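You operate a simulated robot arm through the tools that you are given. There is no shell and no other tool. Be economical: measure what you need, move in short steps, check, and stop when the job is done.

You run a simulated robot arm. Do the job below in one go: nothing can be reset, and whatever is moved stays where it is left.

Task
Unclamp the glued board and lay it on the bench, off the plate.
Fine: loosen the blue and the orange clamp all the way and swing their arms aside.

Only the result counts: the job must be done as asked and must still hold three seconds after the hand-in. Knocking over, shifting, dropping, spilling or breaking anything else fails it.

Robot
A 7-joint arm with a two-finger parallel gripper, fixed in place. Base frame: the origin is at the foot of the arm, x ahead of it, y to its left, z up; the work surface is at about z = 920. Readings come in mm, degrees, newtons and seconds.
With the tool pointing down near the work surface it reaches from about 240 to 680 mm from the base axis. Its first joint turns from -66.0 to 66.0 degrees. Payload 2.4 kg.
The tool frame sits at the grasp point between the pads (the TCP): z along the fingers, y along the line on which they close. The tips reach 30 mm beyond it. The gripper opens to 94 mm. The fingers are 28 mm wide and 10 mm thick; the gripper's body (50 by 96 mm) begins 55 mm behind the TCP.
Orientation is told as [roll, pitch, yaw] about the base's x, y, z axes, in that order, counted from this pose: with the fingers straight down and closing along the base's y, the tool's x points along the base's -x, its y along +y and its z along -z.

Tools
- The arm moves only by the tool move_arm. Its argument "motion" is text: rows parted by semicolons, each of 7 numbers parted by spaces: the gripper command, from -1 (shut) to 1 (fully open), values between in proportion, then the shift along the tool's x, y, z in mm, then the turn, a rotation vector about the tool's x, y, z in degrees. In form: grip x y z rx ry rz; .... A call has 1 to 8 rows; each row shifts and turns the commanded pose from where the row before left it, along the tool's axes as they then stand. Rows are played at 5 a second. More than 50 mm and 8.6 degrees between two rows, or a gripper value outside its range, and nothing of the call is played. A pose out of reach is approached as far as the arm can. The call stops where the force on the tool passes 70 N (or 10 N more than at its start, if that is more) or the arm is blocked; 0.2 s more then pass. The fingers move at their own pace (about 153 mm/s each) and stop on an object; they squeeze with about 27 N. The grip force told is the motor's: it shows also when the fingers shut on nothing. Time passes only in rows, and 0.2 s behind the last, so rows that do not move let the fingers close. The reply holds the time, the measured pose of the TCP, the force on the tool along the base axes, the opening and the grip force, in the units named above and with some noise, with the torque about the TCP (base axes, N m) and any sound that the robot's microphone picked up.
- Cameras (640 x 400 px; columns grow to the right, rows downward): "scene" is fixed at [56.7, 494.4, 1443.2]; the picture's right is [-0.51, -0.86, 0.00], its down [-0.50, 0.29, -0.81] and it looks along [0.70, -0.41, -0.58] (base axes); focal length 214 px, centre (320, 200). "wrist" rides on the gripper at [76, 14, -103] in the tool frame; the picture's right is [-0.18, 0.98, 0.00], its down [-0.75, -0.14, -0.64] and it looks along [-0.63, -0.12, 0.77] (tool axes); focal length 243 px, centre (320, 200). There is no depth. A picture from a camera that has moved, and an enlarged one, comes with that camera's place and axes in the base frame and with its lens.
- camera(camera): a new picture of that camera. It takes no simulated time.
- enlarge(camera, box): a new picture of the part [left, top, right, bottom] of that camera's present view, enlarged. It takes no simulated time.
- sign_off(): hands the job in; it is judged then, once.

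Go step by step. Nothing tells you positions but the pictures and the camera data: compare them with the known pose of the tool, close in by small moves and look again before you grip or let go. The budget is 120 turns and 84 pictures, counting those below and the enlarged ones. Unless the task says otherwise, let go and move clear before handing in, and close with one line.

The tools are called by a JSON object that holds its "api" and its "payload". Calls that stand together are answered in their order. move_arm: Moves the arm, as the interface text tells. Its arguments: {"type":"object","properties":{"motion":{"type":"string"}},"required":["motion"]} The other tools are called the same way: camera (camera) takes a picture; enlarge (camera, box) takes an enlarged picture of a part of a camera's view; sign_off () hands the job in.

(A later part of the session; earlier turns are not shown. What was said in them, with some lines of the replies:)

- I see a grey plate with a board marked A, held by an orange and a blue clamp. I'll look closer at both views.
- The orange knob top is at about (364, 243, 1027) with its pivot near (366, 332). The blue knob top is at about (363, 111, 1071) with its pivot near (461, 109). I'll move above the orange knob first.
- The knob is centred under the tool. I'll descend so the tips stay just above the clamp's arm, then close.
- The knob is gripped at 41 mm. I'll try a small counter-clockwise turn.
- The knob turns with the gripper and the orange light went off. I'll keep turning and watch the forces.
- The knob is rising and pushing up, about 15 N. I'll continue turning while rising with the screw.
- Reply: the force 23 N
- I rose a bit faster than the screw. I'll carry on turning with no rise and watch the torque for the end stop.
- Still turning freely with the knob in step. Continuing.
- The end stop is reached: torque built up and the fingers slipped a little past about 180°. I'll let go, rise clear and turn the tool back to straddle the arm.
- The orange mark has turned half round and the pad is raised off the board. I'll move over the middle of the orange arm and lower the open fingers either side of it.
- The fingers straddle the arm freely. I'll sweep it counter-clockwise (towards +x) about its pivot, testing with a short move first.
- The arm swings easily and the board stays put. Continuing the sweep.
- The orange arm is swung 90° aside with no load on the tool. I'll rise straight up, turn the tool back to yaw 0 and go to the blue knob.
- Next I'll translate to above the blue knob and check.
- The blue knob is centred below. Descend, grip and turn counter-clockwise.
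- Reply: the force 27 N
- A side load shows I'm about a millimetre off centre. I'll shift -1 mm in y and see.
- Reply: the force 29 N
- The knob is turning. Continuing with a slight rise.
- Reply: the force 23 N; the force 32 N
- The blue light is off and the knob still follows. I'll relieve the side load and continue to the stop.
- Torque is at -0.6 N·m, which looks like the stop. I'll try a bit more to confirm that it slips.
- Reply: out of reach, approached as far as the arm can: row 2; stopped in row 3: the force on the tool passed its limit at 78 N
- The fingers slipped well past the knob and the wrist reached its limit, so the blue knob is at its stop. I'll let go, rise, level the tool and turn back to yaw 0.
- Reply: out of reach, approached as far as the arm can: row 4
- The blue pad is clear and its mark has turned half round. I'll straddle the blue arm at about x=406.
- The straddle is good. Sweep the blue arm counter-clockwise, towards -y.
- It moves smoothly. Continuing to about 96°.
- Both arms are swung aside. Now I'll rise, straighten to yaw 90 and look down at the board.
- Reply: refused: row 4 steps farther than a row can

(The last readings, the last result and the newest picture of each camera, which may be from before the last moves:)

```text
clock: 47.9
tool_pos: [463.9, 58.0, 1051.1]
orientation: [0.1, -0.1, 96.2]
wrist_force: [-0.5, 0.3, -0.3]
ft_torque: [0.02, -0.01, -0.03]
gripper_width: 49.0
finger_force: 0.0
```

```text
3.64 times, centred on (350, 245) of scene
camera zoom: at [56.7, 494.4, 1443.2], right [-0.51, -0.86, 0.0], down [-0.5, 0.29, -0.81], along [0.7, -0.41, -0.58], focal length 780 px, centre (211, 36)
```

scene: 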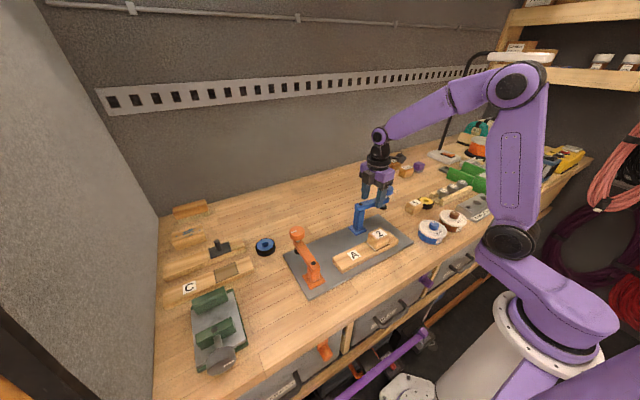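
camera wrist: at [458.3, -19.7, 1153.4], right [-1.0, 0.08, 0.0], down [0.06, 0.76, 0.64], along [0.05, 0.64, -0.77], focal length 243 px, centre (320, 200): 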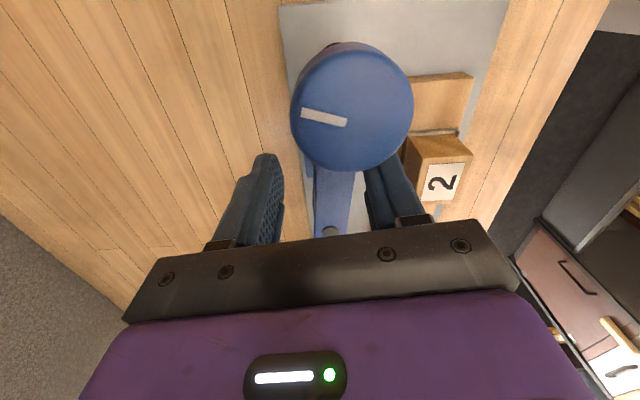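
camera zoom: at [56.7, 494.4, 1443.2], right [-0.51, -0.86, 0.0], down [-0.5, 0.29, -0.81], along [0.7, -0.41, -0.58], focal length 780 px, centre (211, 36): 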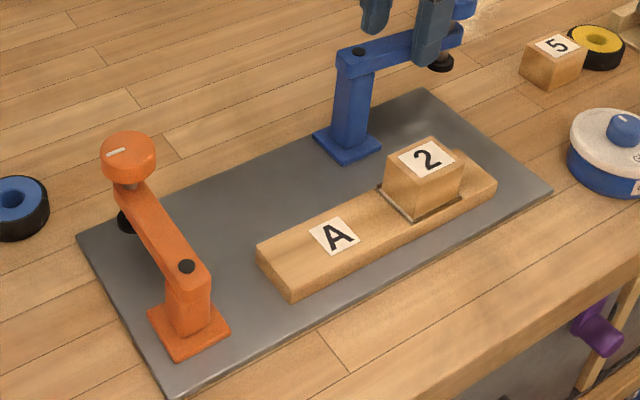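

A row was too long. Again with shorter rows.

{"api": "move_arm", "payload": {"motion": "0.05 0 0 -40 0 0 0; 0.3 0 0 -50 0 0 0; 1 0 0 -50 0 0 6.1; 1 -30 25 0 0 0 0; 1 -30 25 0 0 0 0; 1 -30 24 0 0 0 0; 1 -30 24 0 0 0 0; 1 0 0 0 0 0 0"}}

{"api": "camera", "payload": {"camera": "wrist"}}

{"api": "camera", "payload": {"camera": "scene"}}

```text
clock: 49.7
tool_pos: [366.1, 178.0, 1190.1]
orientation: [0.1, -0.1, 90.0]
wrist_force: [0.3, 0.4, 0.1]
ft_torque: [-0.03, -0.01, 0.03]
gripper_width: 94.0
finger_force: 0.0
```

```text
42 pictures are left
camera wrist: at [353.3, 102.7, 1291.9], right [-0.98, 0.18, 0.0], down [0.14, 0.75, 0.64], along [0.12, 0.63, -0.77], focal length 243 px, centre (320, 200)
```

wrist: 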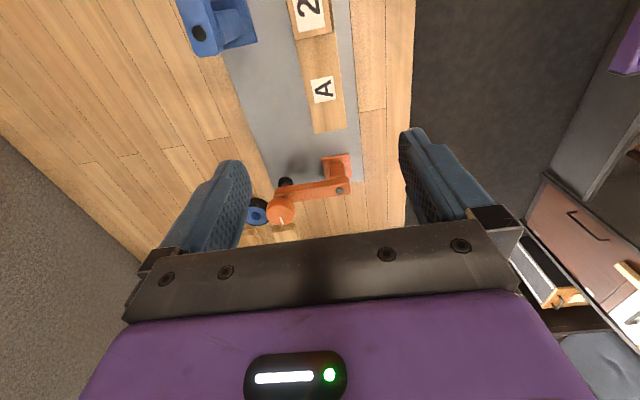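

```text
41 pictures are left
```

scene: 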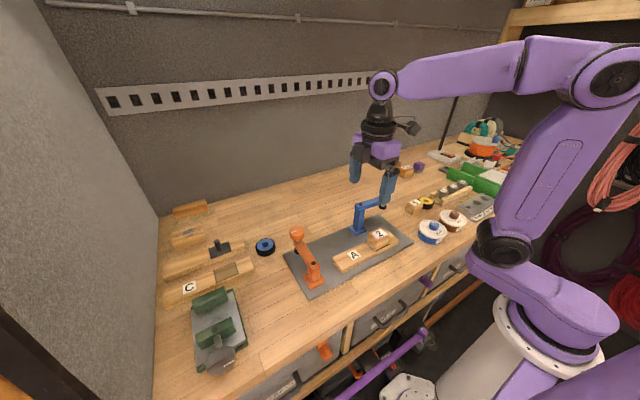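

The board spans roughly x 344–394 and y 35–257, with its top near z 944 and block 2 at about y 107. I'll grip across the board at y≈152, just beside the block, and lower partway to check first.

{"api": "move_arm", "payload": {"motion": "1 26 -3 20 0 0 0; 1 0 0 50 0 0 0; 1 0 0 50 0 0 0; 1 0 0 40 0 0 0; 1 0 0 20 0 0 0; 1 0 0 20 0 0 0; 1 0 0 0 0 0 0"}}

{"api": "camera", "payload": {"camera": "wrist"}}

{"api": "enlarge", "payload": {"camera": "scene", "box": [270, 190, 430, 300]}}

```text
clock: 51.3
tool_pos: [368.0, 151.7, 990.0]
orientation: [0.2, 0.0, 90.0]
wrist_force: [-0.2, 0.0, -0.4]
ft_torque: [0.02, 0.0, 0.01]
gripper_width: 93.8
finger_force: 0.1
```

```text
40 pictures are left
camera wrist: at [355.1, 74.9, 1091.6], right [-0.98, 0.18, 0.0], down [0.14, 0.75, 0.64], along [0.12, 0.63, -0.77], focal length 243 px, centre (320, 200)
```

wrist: 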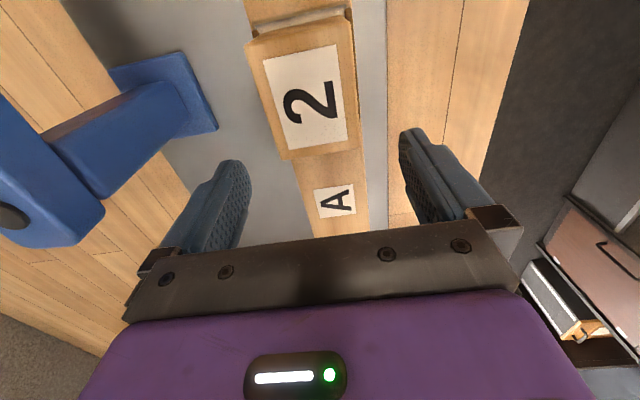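

```text
3.64 times, centred on (350, 245) of scene
camera zoom: at [56.7, 494.4, 1443.2], right [-0.51, -0.86, 0.0], down [-0.5, 0.29, -0.81], along [0.7, -0.41, -0.58], focal length 780 px, centre (211, 36)
```

zoom: 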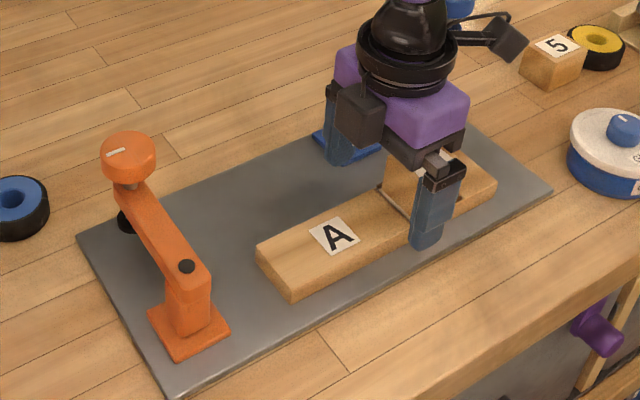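

The fingers sit symmetrically about the board. Lowering to just above the plate.

{"api": "move_arm", "payload": {"motion": "1 0 0 20 0 0 0; 1 0 0 8 0 0 0; 1 0 0 0 0 0 0"}}

{"api": "enlarge", "payload": {"camera": "scene", "box": [330, 210, 410, 265]}}

```text
clock: 52.1
tool_pos: [368.7, 151.0, 964.2]
orientation: [0.2, -0.2, 90.1]
wrist_force: [-0.2, 0.1, -0.5]
ft_torque: [0.0, -0.01, -0.01]
gripper_width: 93.9
finger_force: 0.1
```

```text
7.27 times, centred on (370, 238) of scene
camera zoom: at [56.7, 494.4, 1443.2], right [-0.51, -0.86, 0.0], down [-0.5, 0.29, -0.81], along [0.7, -0.41, -0.58], focal length 1560 px, centre (-44, -73)
```

zoom: 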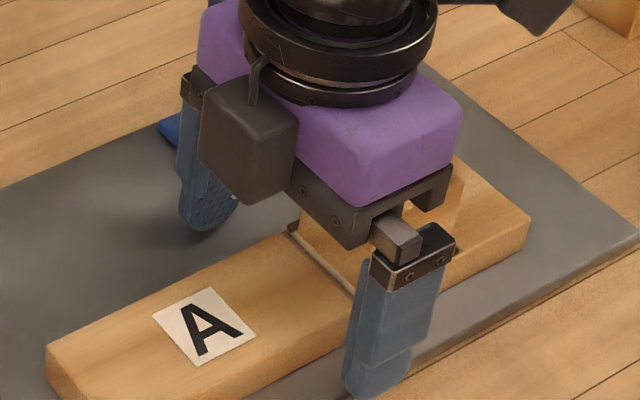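

{"api": "move_arm", "payload": {"motion": "1 0 0 2 0 0 0; 1 0 0 0 0 0 0; 0 0 0 0 0 0 0; -1 0 0 0 0 0 0; -1 0 0 0 0 0 0; -1 0 0 0 0 0 0"}}

{"api": "camera", "payload": {"camera": "wrist"}}

{"api": "enlarge", "payload": {"camera": "scene", "box": [300, 190, 420, 280]}}

```text
clock: 53.5
tool_pos: [369.4, 150.3, 961.3]
orientation: [0.1, -0.1, 90.0]
wrist_force: [-0.5, -1.0, 0.2]
ft_torque: [0.03, 0.04, -0.05]
gripper_width: 49.3
finger_force: 26.9
```

```text
37 pictures are left
camera wrist: at [355.1, 74.7, 1063.5], right [-0.98, 0.18, 0.0], down [0.14, 0.75, 0.64], along [0.12, 0.63, -0.77], focal length 243 px, centre (320, 200)
```

wrist: 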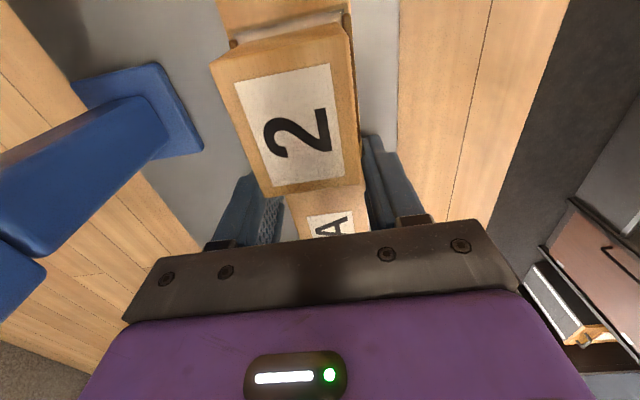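

```text
4.44 times, centred on (360, 235) of scene
camera zoom: at [56.7, 494.4, 1443.2], right [-0.51, -0.86, 0.0], down [-0.5, 0.29, -0.81], along [0.7, -0.41, -0.58], focal length 953 px, centre (142, 44)
```

zoom: 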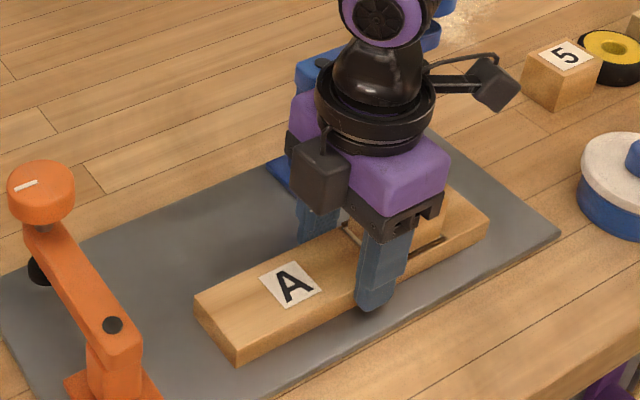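

The board is gripped at 49 mm. Lift slowly and check.

{"api": "move_arm", "payload": {"motion": "-1 0 0 -5 0 0 0; -1 0 0 -10 0 0 0; -1 0 0 -10 0 0 0; -1 0 0 0 0 0 0"}}

{"api": "enlarge", "payload": {"camera": "scene", "box": [300, 190, 420, 280]}}

```text
clock: 54.5
tool_pos: [369.6, 151.3, 987.1]
orientation: [0.1, -0.1, 90.0]
wrist_force: [-0.6, 0.2, 0.5]
ft_torque: [0.01, -0.01, -0.03]
gripper_width: 0.2
finger_force: 26.9
```

```text
4.44 times, centred on (360, 235) of scene
camera zoom: at [56.7, 494.4, 1443.2], right [-0.51, -0.86, 0.0], down [-0.5, 0.29, -0.81], along [0.7, -0.41, -0.58], focal length 953 px, centre (142, 44)
```

zoom: 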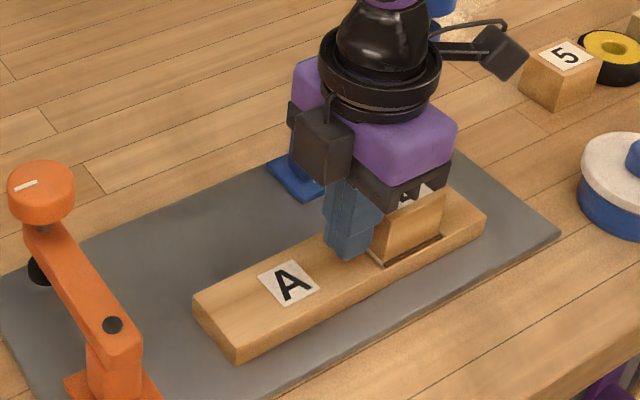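

The fingers slipped off because the bite was too shallow. The board hasn't noticeably moved. I'll open and go lower, feeling for the plate.

{"api": "move_arm", "payload": {"motion": "1 0 0 0 0 0 0; 1 0 0 0 0 0 0; 1 0 0 0 0 0 0; 1 0 0 20 0 0 0; 1 0 0 6 0 0 0; 1 0 0 2 0 0 0; 1 0 0 0 0 0 0"}}

{"api": "move_arm", "payload": {"motion": "1 0 0 1 0 0 0; 1 0 0 1 0 0 0; 1 0 0 0 0 0 0"}}

{"api": "enlarge", "payload": {"camera": "scene", "box": [340, 220, 400, 260]}}

```text
clock: 56.1
tool_pos: [368.8, 151.8, 959.5]
orientation: [0.1, -0.1, 90.0]
wrist_force: [-0.2, -0.1, 1.3]
ft_torque: [0.04, 0.01, -0.01]
gripper_width: 93.9
finger_force: 0.0
```

```text
clock: 56.9
tool_pos: [369.0, 151.6, 958.0]
orientation: [0.0, -0.1, 90.0]
wrist_force: [0.6, -1.9, 59.4]
ft_torque: [-0.43, 2.84, 0.18]
gripper_width: 93.6
finger_force: 0.0
```

```text
10.00 times, centred on (370, 240) of scene
camera zoom: at [56.0, 494.0, 1443.3], right [-0.51, -0.86, 0.0], down [-0.5, 0.29, -0.81], along [0.7, -0.41, -0.58], focal length 2145 px, centre (-180, -200)
```

zoom: 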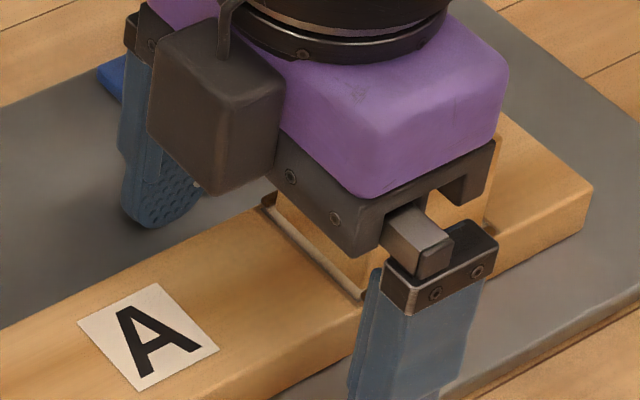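

The tips touched the plate at TCP≈958. I'll back off 1 mm, close there and lift very slowly while reading the force.

{"api": "move_arm", "payload": {"motion": "1 0 0 -1.2 0 0 0; 0 0 0 0 0 0 0; -1 0 0 0 0 0 0; -1 0 0 0 0 0 0; -1 0 0 0 0 0 0; -1 0 0 0 0 0 0"}}

{"api": "move_arm", "payload": {"motion": "-1 0 0 -1 0 0 0; -1 0 0 -1 0 0 0; -1 0 0 0 0 0 0"}}

```text
clock: 58.3
tool_pos: [369.0, 150.7, 958.0]
orientation: [0.0, -0.1, 89.9]
wrist_force: [5.0, 0.8, 37.4]
ft_torque: [-0.43, 0.38, 0.28]
gripper_width: 49.1
finger_force: 27.0
```

```text
clock: 59.1
tool_pos: [367.2, 149.6, 958.7]
orientation: [0.4, 0.0, 90.0]
wrist_force: [-1.1, 0.2, -0.5]
ft_torque: [0.04, -0.01, -0.01]
gripper_width: 49.4
finger_force: 27.5
```

{"api": "move_arm", "payload": {"motion": "-1 0 0 -1 0 0 0; -1 0 0 -1 0 0 0; -1 0 0 0 0 0 0; -1 0 0 0 0 0 0"}}

{"api": "enlarge", "payload": {"camera": "scene", "box": [300, 190, 420, 280]}}

```text
clock: 60.1
tool_pos: [368.5, 151.5, 962.0]
orientation: [0.1, 0.0, 90.1]
wrist_force: [0.1, -0.5, -1.3]
ft_torque: [0.06, -0.01, 0.02]
gripper_width: 49.3
finger_force: 27.1
```

```text
4.44 times, centred on (360, 235) of scene
camera zoom: at [56.7, 494.4, 1443.2], right [-0.51, -0.86, 0.0], down [-0.5, 0.29, -0.81], along [0.7, -0.41, -0.58], focal length 953 px, centre (142, 44)
```

zoom: 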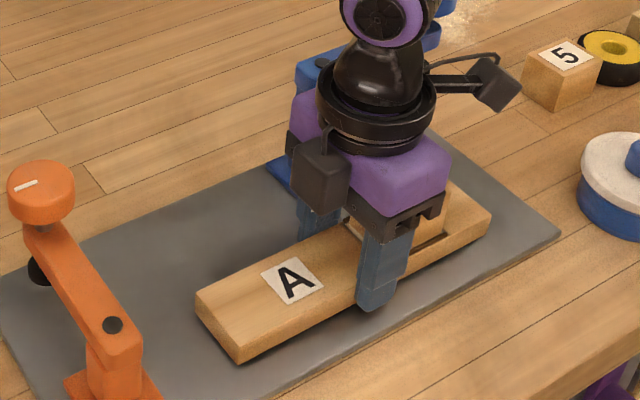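

{"api": "move_arm", "payload": {"motion": "-1 0 0 -2 0 0 0; -1 0 0 -2 0 0 0; -1 0 0 -2 0 0 0; -1 0 0 0 0 0 0; -1 0 0 0 0 0 0"}}

{"api": "enlarge", "payload": {"camera": "scene", "box": [300, 190, 420, 280]}}

```text
clock: 61.3
tool_pos: [369.7, 151.9, 967.8]
orientation: [0.1, -0.1, 90.0]
wrist_force: [-0.4, -0.3, -1.0]
ft_torque: [0.02, -0.01, 0.0]
gripper_width: 49.2
finger_force: 26.6
```

```text
4.44 times, centred on (360, 235) of scene
camera zoom: at [56.7, 494.4, 1443.2], right [-0.51, -0.86, 0.0], down [-0.5, 0.29, -0.81], along [0.7, -0.41, -0.58], focal length 953 px, centre (142, 44)
```

zoom: 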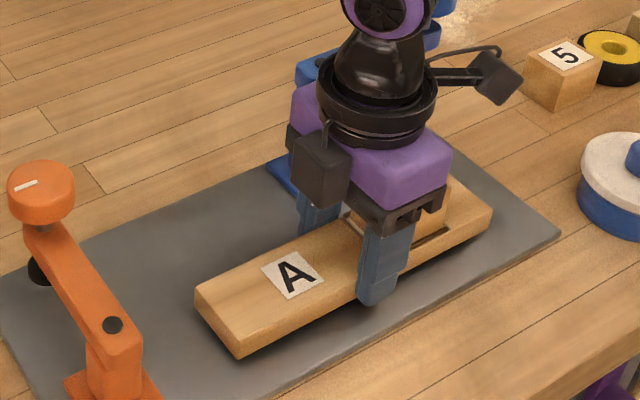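

The board lifts, but the heavier block end stays down. I'll set it back and regrip about 20 mm nearer the block, around the balance point.

{"api": "move_arm", "payload": {"motion": "-1 0 0 -0 0 0 0; -1 0 0 2 0 0 0; -1 0 0 2 0 0 0; -1 0 0 2 0 0 0; -1 0 0 2 0 0 0; -1 0 0 0 0 0 0; 0 0 0 0 0 0 0; 1 0 0 0 0 0 0"}}

{"api": "enlarge", "payload": {"camera": "wrist", "box": [200, 0, 440, 240]}}

```text
clock: 63.1
tool_pos: [368.7, 150.7, 960.4]
orientation: [-0.1, -0.1, 90.0]
wrist_force: [-0.3, -0.2, 0.5]
ft_torque: [-0.02, 0.0, -0.02]
gripper_width: 94.0
finger_force: 0.0
```

```text
1.67 times, centred on (320, 120) of wrist
camera zoom: at [355.3, 74.7, 1061.8], right [-0.98, 0.18, 0.0], down [0.14, 0.75, 0.64], along [0.12, 0.63, -0.77], focal length 404 px, centre (320, 333)
```

zoom: 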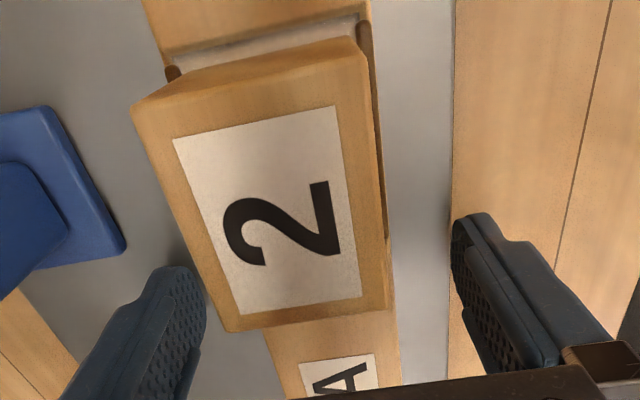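

Block 2 is narrower than the board (about 40 mm against 49 mm), so the fingers can reach past it to grip the board. I'll shift to y≈132 and regrip.

{"api": "move_arm", "payload": {"motion": "1 10 0 0 0 0 0; 1 9 0 0.8 0 0 0; 1 0 0 0 0 0 0; 0 0 0 0 0 0 0; -1 0 0 0 0 0 0; -1 0 0 0 0 0 0; -1 0 0 0 0 0 0"}}

{"api": "move_arm", "payload": {"motion": "-1 0 0 -1 0 0 0; -1 0 0 -1 0 0 0; -1 0 0 -2 0 0 0; -1 0 0 -2 0 0 0; -1 0 0 -2 0 0 0; -1 0 0 -2 0 0 0; -1 0 0 0 0 0 0; -1 0 0 0 0 0 0"}}

{"api": "enlarge", "payload": {"camera": "scene", "box": [300, 190, 420, 280]}}

```text
clock: 64.7
tool_pos: [369.5, 130.5, 959.8]
orientation: [0.1, -0.2, 90.0]
wrist_force: [-0.1, 0.6, -1.2]
ft_torque: [-0.03, 0.0, -0.01]
gripper_width: 49.5
finger_force: 27.3
```

```text
clock: 66.5
tool_pos: [368.7, 131.6, 968.5]
orientation: [0.1, 0.0, 90.0]
wrist_force: [-0.7, -0.3, -2.1]
ft_torque: [0.0, 0.0, 0.0]
gripper_width: 49.3
finger_force: 27.1
```

```text
4.44 times, centred on (360, 235) of scene
camera zoom: at [56.7, 494.4, 1443.2], right [-0.51, -0.86, 0.0], down [-0.5, 0.29, -0.81], along [0.7, -0.41, -0.58], focal length 953 px, centre (142, 44)
```

zoom: 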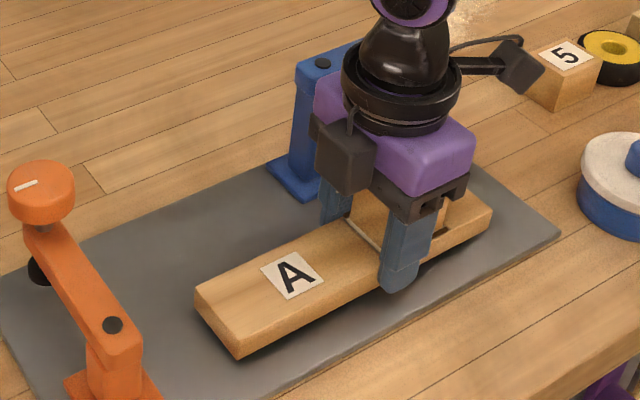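

Now it carries the whole weight, about 2 N. Lift a little more and check it stays level.

{"api": "move_arm", "payload": {"motion": "-1 0 0 -3 0 0 0; -1 0 0 -4 0 0 0; -1 0 0 -5 0 0 0; -1 0 0 -6 0 0 0; -1 0 0 -6 0 0 0; -1 0 0 -6 0 0 0; -1 0 0 0 0 0 0"}}

{"api": "enlarge", "payload": {"camera": "scene", "box": [300, 190, 420, 280]}}

```text
clock: 68.1
tool_pos: [368.9, 132.9, 999.9]
orientation: [0.2, -0.1, 90.0]
wrist_force: [-0.4, 0.2, -2.2]
ft_torque: [-0.02, -0.02, 0.03]
gripper_width: 49.2
finger_force: 27.1
```

```text
4.44 times, centred on (360, 235) of scene
camera zoom: at [56.7, 494.4, 1443.2], right [-0.51, -0.86, 0.0], down [-0.5, 0.29, -0.81], along [0.7, -0.41, -0.58], focal length 953 px, centre (142, 44)
```

zoom: 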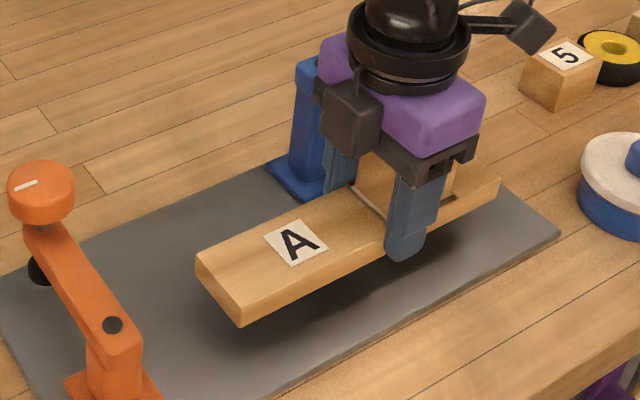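

The board rises level. I'll lift it well above the clamps, then carry it over to the free bench behind the plate, around (580, 175).

{"api": "move_arm", "payload": {"motion": "-1 0 0 -8 0 0 0; -1 0 0 -14 0 0 0; -1 0 0 -18 0 0 0; -1 0 0 -20 0 0 0; -1 0 0 -20 0 0 0; -1 0 0 -20 0 0 0; -1 0 0 -18 0 0 0; -1 0 0 -10 0 0 0"}}

{"api": "move_arm", "payload": {"motion": "-1 -5 -8 -4 0 0 0; -1 -8 -14 0 0 0 0; -1 -10 -20 0 0 0 0; -1 -10 -22 0 0 0 0; -1 -8 -22 0 0 0 0; -1 -2 -22 0 0 0 0; -1 0 -15 0 0 0 0; -1 0 0 0 0 0 0"}}

{"api": "camera", "payload": {"camera": "scene"}}

```text
clock: 69.9
tool_pos: [368.3, 130.4, 1127.8]
orientation: [0.1, -0.1, 90.0]
wrist_force: [-0.4, 0.3, -1.5]
ft_torque: [-0.02, -0.01, -0.03]
gripper_width: 49.2
finger_force: 26.9
```

```text
clock: 71.7
tool_pos: [493.6, 174.4, 1131.2]
orientation: [0.1, -0.1, 90.0]
wrist_force: [-1.1, -0.3, -1.5]
ft_torque: [0.0, 0.01, 0.01]
gripper_width: 49.4
finger_force: 27.4
```

```text
28 pictures are left
```

scene: 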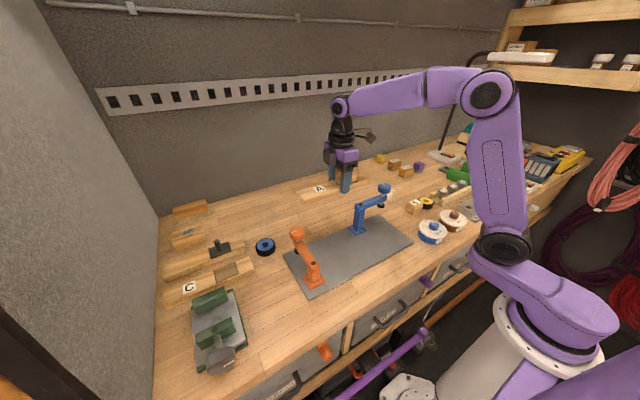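

The carry is going well. On to x≈582, then descend.

{"api": "move_arm", "payload": {"motion": "-1 0 -10 0 0 0 0; -1 0 -18 0 0 0 0; -1 0 -20 0 0 0 0; -1 0 -20 0 0 0 0; -1 0 -14 0 0 0 0; -1 0 -6 0 0 0 0; -1 0 0 0 0 0 0"}}

{"api": "move_arm", "payload": {"motion": "-1 0 0 10 0 0 0; -1 0 0 20 0 0 0; -1 0 0 25 0 0 0; -1 0 0 25 0 0 0; -1 0 0 25 0 0 0; -1 0 0 20 0 0 0; -1 0 0 15 0 0 0; -1 0 0 8 0 0 0"}}

{"api": "enlarge", "payload": {"camera": "scene", "box": [270, 140, 430, 250]}}

{"api": "camera", "payload": {"camera": "wrist"}}

```text
clock: 73.3
tool_pos: [579.0, 176.3, 1131.5]
orientation: [0.1, -0.1, 90.0]
wrist_force: [0.3, 0.7, -1.5]
ft_torque: [0.01, 0.01, 0.02]
gripper_width: 49.2
finger_force: 26.6
```

```text
clock: 75.1
tool_pos: [578.2, 174.6, 982.2]
orientation: [0.2, -0.1, 90.0]
wrist_force: [-0.2, 0.3, -2.1]
ft_torque: [-0.01, 0.01, 0.04]
gripper_width: 49.3
finger_force: 27.2
```

```text
3.64 times, centred on (350, 195) of scene
camera zoom: at [56.7, 494.4, 1443.2], right [-0.51, -0.86, 0.0], down [-0.5, 0.29, -0.81], along [0.7, -0.41, -0.58], focal length 780 px, centre (211, 218)
```

zoom: 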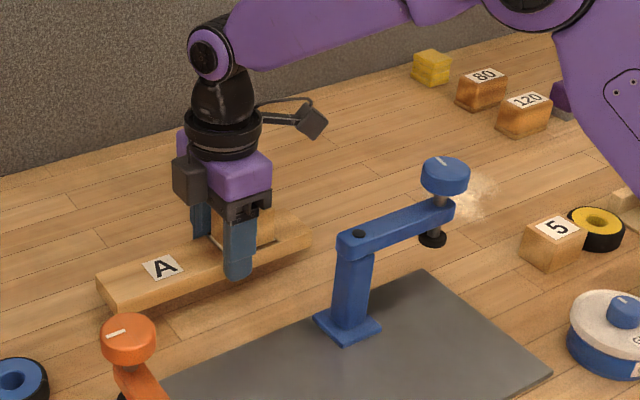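

```text
26 pictures are left
camera wrist: at [565.1, 98.8, 1084.4], right [-0.98, 0.18, 0.0], down [0.14, 0.75, 0.64], along [0.12, 0.63, -0.77], focal length 243 px, centre (320, 200)
```

wrist: 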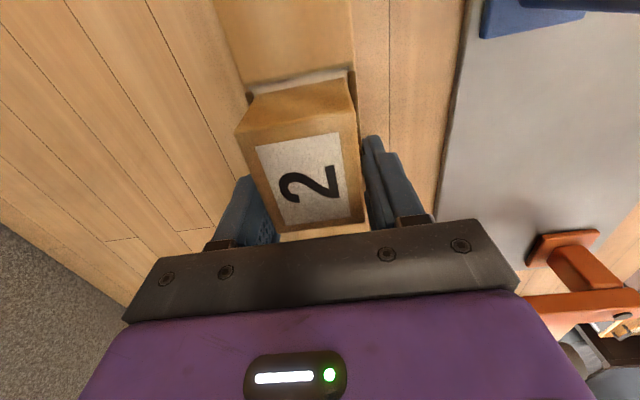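

The spot is clear and well off the plate. I'll lower gently until contact.

{"api": "move_arm", "payload": {"motion": "-1 0 0 10 0 0 0; -1 0 0 8 0 0 0; -1 0 0 6 0 0 0; -1 0 0 3 0 0 0; -1 0 0 1 0 0 0; -1 0 0 0 0 0 0"}}

{"api": "move_arm", "payload": {"motion": "-1 0 0 1 0 0 0; -1 0 0 1 0 0 0; -1 0 0 0 0 0 0"}}

{"api": "enlarge", "payload": {"camera": "scene", "box": [280, 170, 360, 225]}}

```text
clock: 76.5
tool_pos: [578.5, 173.6, 955.0]
orientation: [0.1, 0.0, 90.1]
wrist_force: [0.3, 0.1, -0.6]
ft_torque: [-0.02, 0.0, -0.02]
gripper_width: 49.4
finger_force: 26.7
```

```text
clock: 77.3
tool_pos: [579.0, 173.9, 952.8]
orientation: [0.1, -0.2, 90.0]
wrist_force: [-0.4, 0.0, -1.8]
ft_torque: [-0.03, 0.02, -0.01]
gripper_width: 49.3
finger_force: 26.5
```

```text
7.27 times, centred on (320, 198) of scene
camera zoom: at [56.7, 494.4, 1443.2], right [-0.51, -0.86, 0.0], down [-0.5, 0.29, -0.81], along [0.7, -0.41, -0.58], focal length 1560 px, centre (320, 218)
```

zoom: 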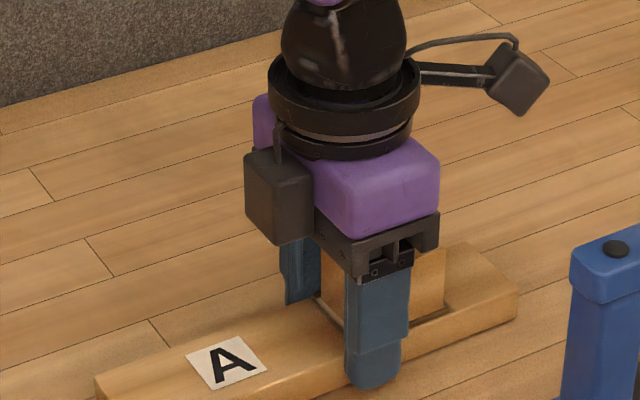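

{"api": "move_arm", "payload": {"motion": "-1 0 0 0.7 0 0 0; -1 0 0 0.7 0 0 0; -1 0 0 0 0 0 0"}}

```text
clock: 78.1
tool_pos: [580.0, 173.9, 952.3]
orientation: [0.1, -0.1, 90.0]
wrist_force: [-0.6, -0.5, -1.3]
ft_torque: [-0.02, -0.01, 0.0]
gripper_width: 49.1
finger_force: 27.2
```

Not yet in contact. I'll go a little lower.

{"api": "move_arm", "payload": {"motion": "-1 0 0 0.7 0 0 0; -1 0 0 0.7 0 0 0; -1 0 0 0 0 0 0"}}

{"api": "enlarge", "payload": {"camera": "scene", "box": [280, 190, 360, 245]}}

```text
clock: 78.9
tool_pos: [579.4, 174.7, 950.7]
orientation: [0.0, -0.1, 89.9]
wrist_force: [-1.7, -2.1, 10.7]
ft_torque: [-0.06, 0.08, 0.02]
gripper_width: 49.3
finger_force: 26.9
```

```text
7.27 times, centred on (320, 218) of scene
camera zoom: at [56.4, 494.3, 1443.2], right [-0.51, -0.86, 0.0], down [-0.5, 0.29, -0.81], along [0.7, -0.41, -0.58], focal length 1560 px, centre (320, 73)
```

zoom: 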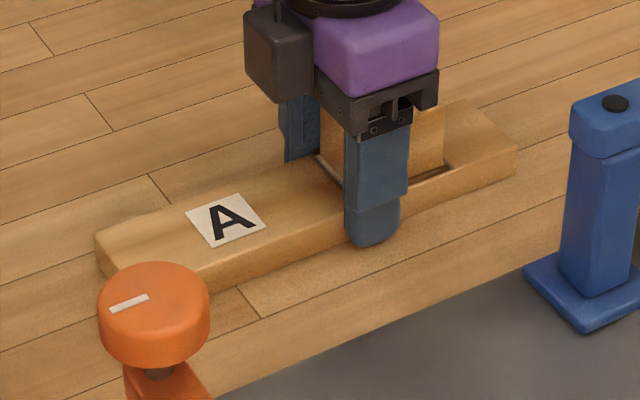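

The board is in contact with the bench and lying flat. I'll open slowly and rise straight up.

{"api": "move_arm", "payload": {"motion": "0.15 0 0 0 0 0 0; 0.5 0 0 -1 0 0 0; 1 0 0 0 0 0 0; 1 0 0 0 0 0 0; 1 0 0 -15 0 0 0; 1 0 0 -40 0 0 0; 1 0 0 -50 0 0 0; 1 0 0 -50 0 0 0"}}

{"api": "move_arm", "payload": {"motion": "1 0 0 -50 0 0 0; 1 0 30 -30 0 0 0; 1 0 30 0 0 0 0; 1 0 30 0 0 0 0; 1 0 0 0 0 0 0"}}

{"api": "camera", "payload": {"camera": "scene"}}

{"api": "enlarge", "payload": {"camera": "scene", "box": [270, 160, 430, 270]}}

```text
clock: 80.7
tool_pos: [577.9, 175.1, 1105.8]
orientation: [0.1, 0.0, 90.1]
wrist_force: [-0.4, 0.4, 1.2]
ft_torque: [0.01, -0.03, -0.01]
gripper_width: 94.1
finger_force: 0.1
```

```text
clock: 81.9
tool_pos: [487.5, 175.8, 1185.2]
orientation: [0.1, -0.1, 90.0]
wrist_force: [-0.3, -0.3, -0.6]
ft_torque: [0.0, 0.03, 0.0]
gripper_width: 93.9
finger_force: 0.0
```

```text
23 pictures are left
```

scene: 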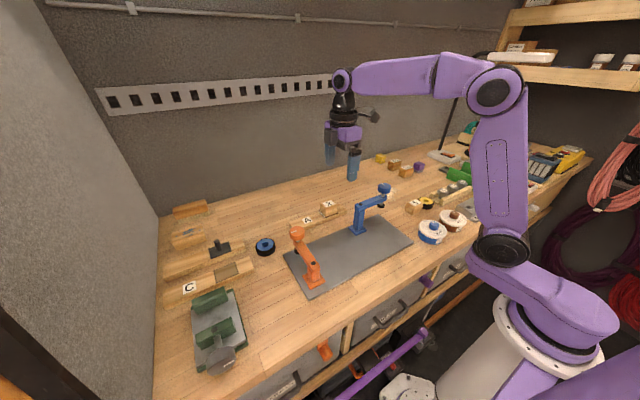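

```text
3.64 times, centred on (350, 215) of scene
camera zoom: at [56.6, 494.4, 1443.2], right [-0.51, -0.86, 0.0], down [-0.5, 0.29, -0.81], along [0.7, -0.41, -0.58], focal length 780 px, centre (211, 146)
```

zoom: 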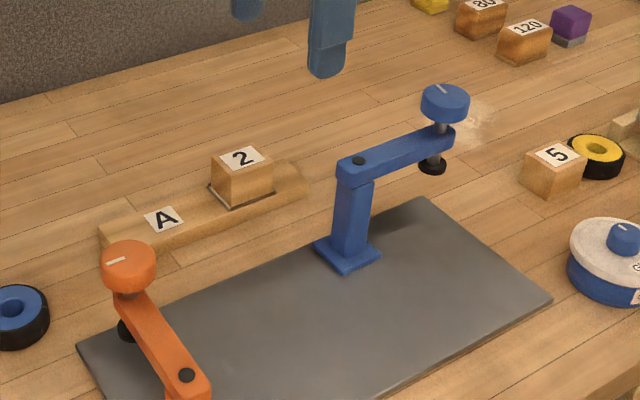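

The board, with block 2 still on it, lies flat on the bench behind the plate. Both clamps are loose with their arms swung aside, the plate looks unmoved and the gripper is clear, so I'm handing in.

{"api": "sign_off", "payload": {}}

```text
The job is handed in.
```

The job is handed in: the blue and orange clamps are loosened to their stops and swung aside, and the glued board lies flat on the bench behind the plate.
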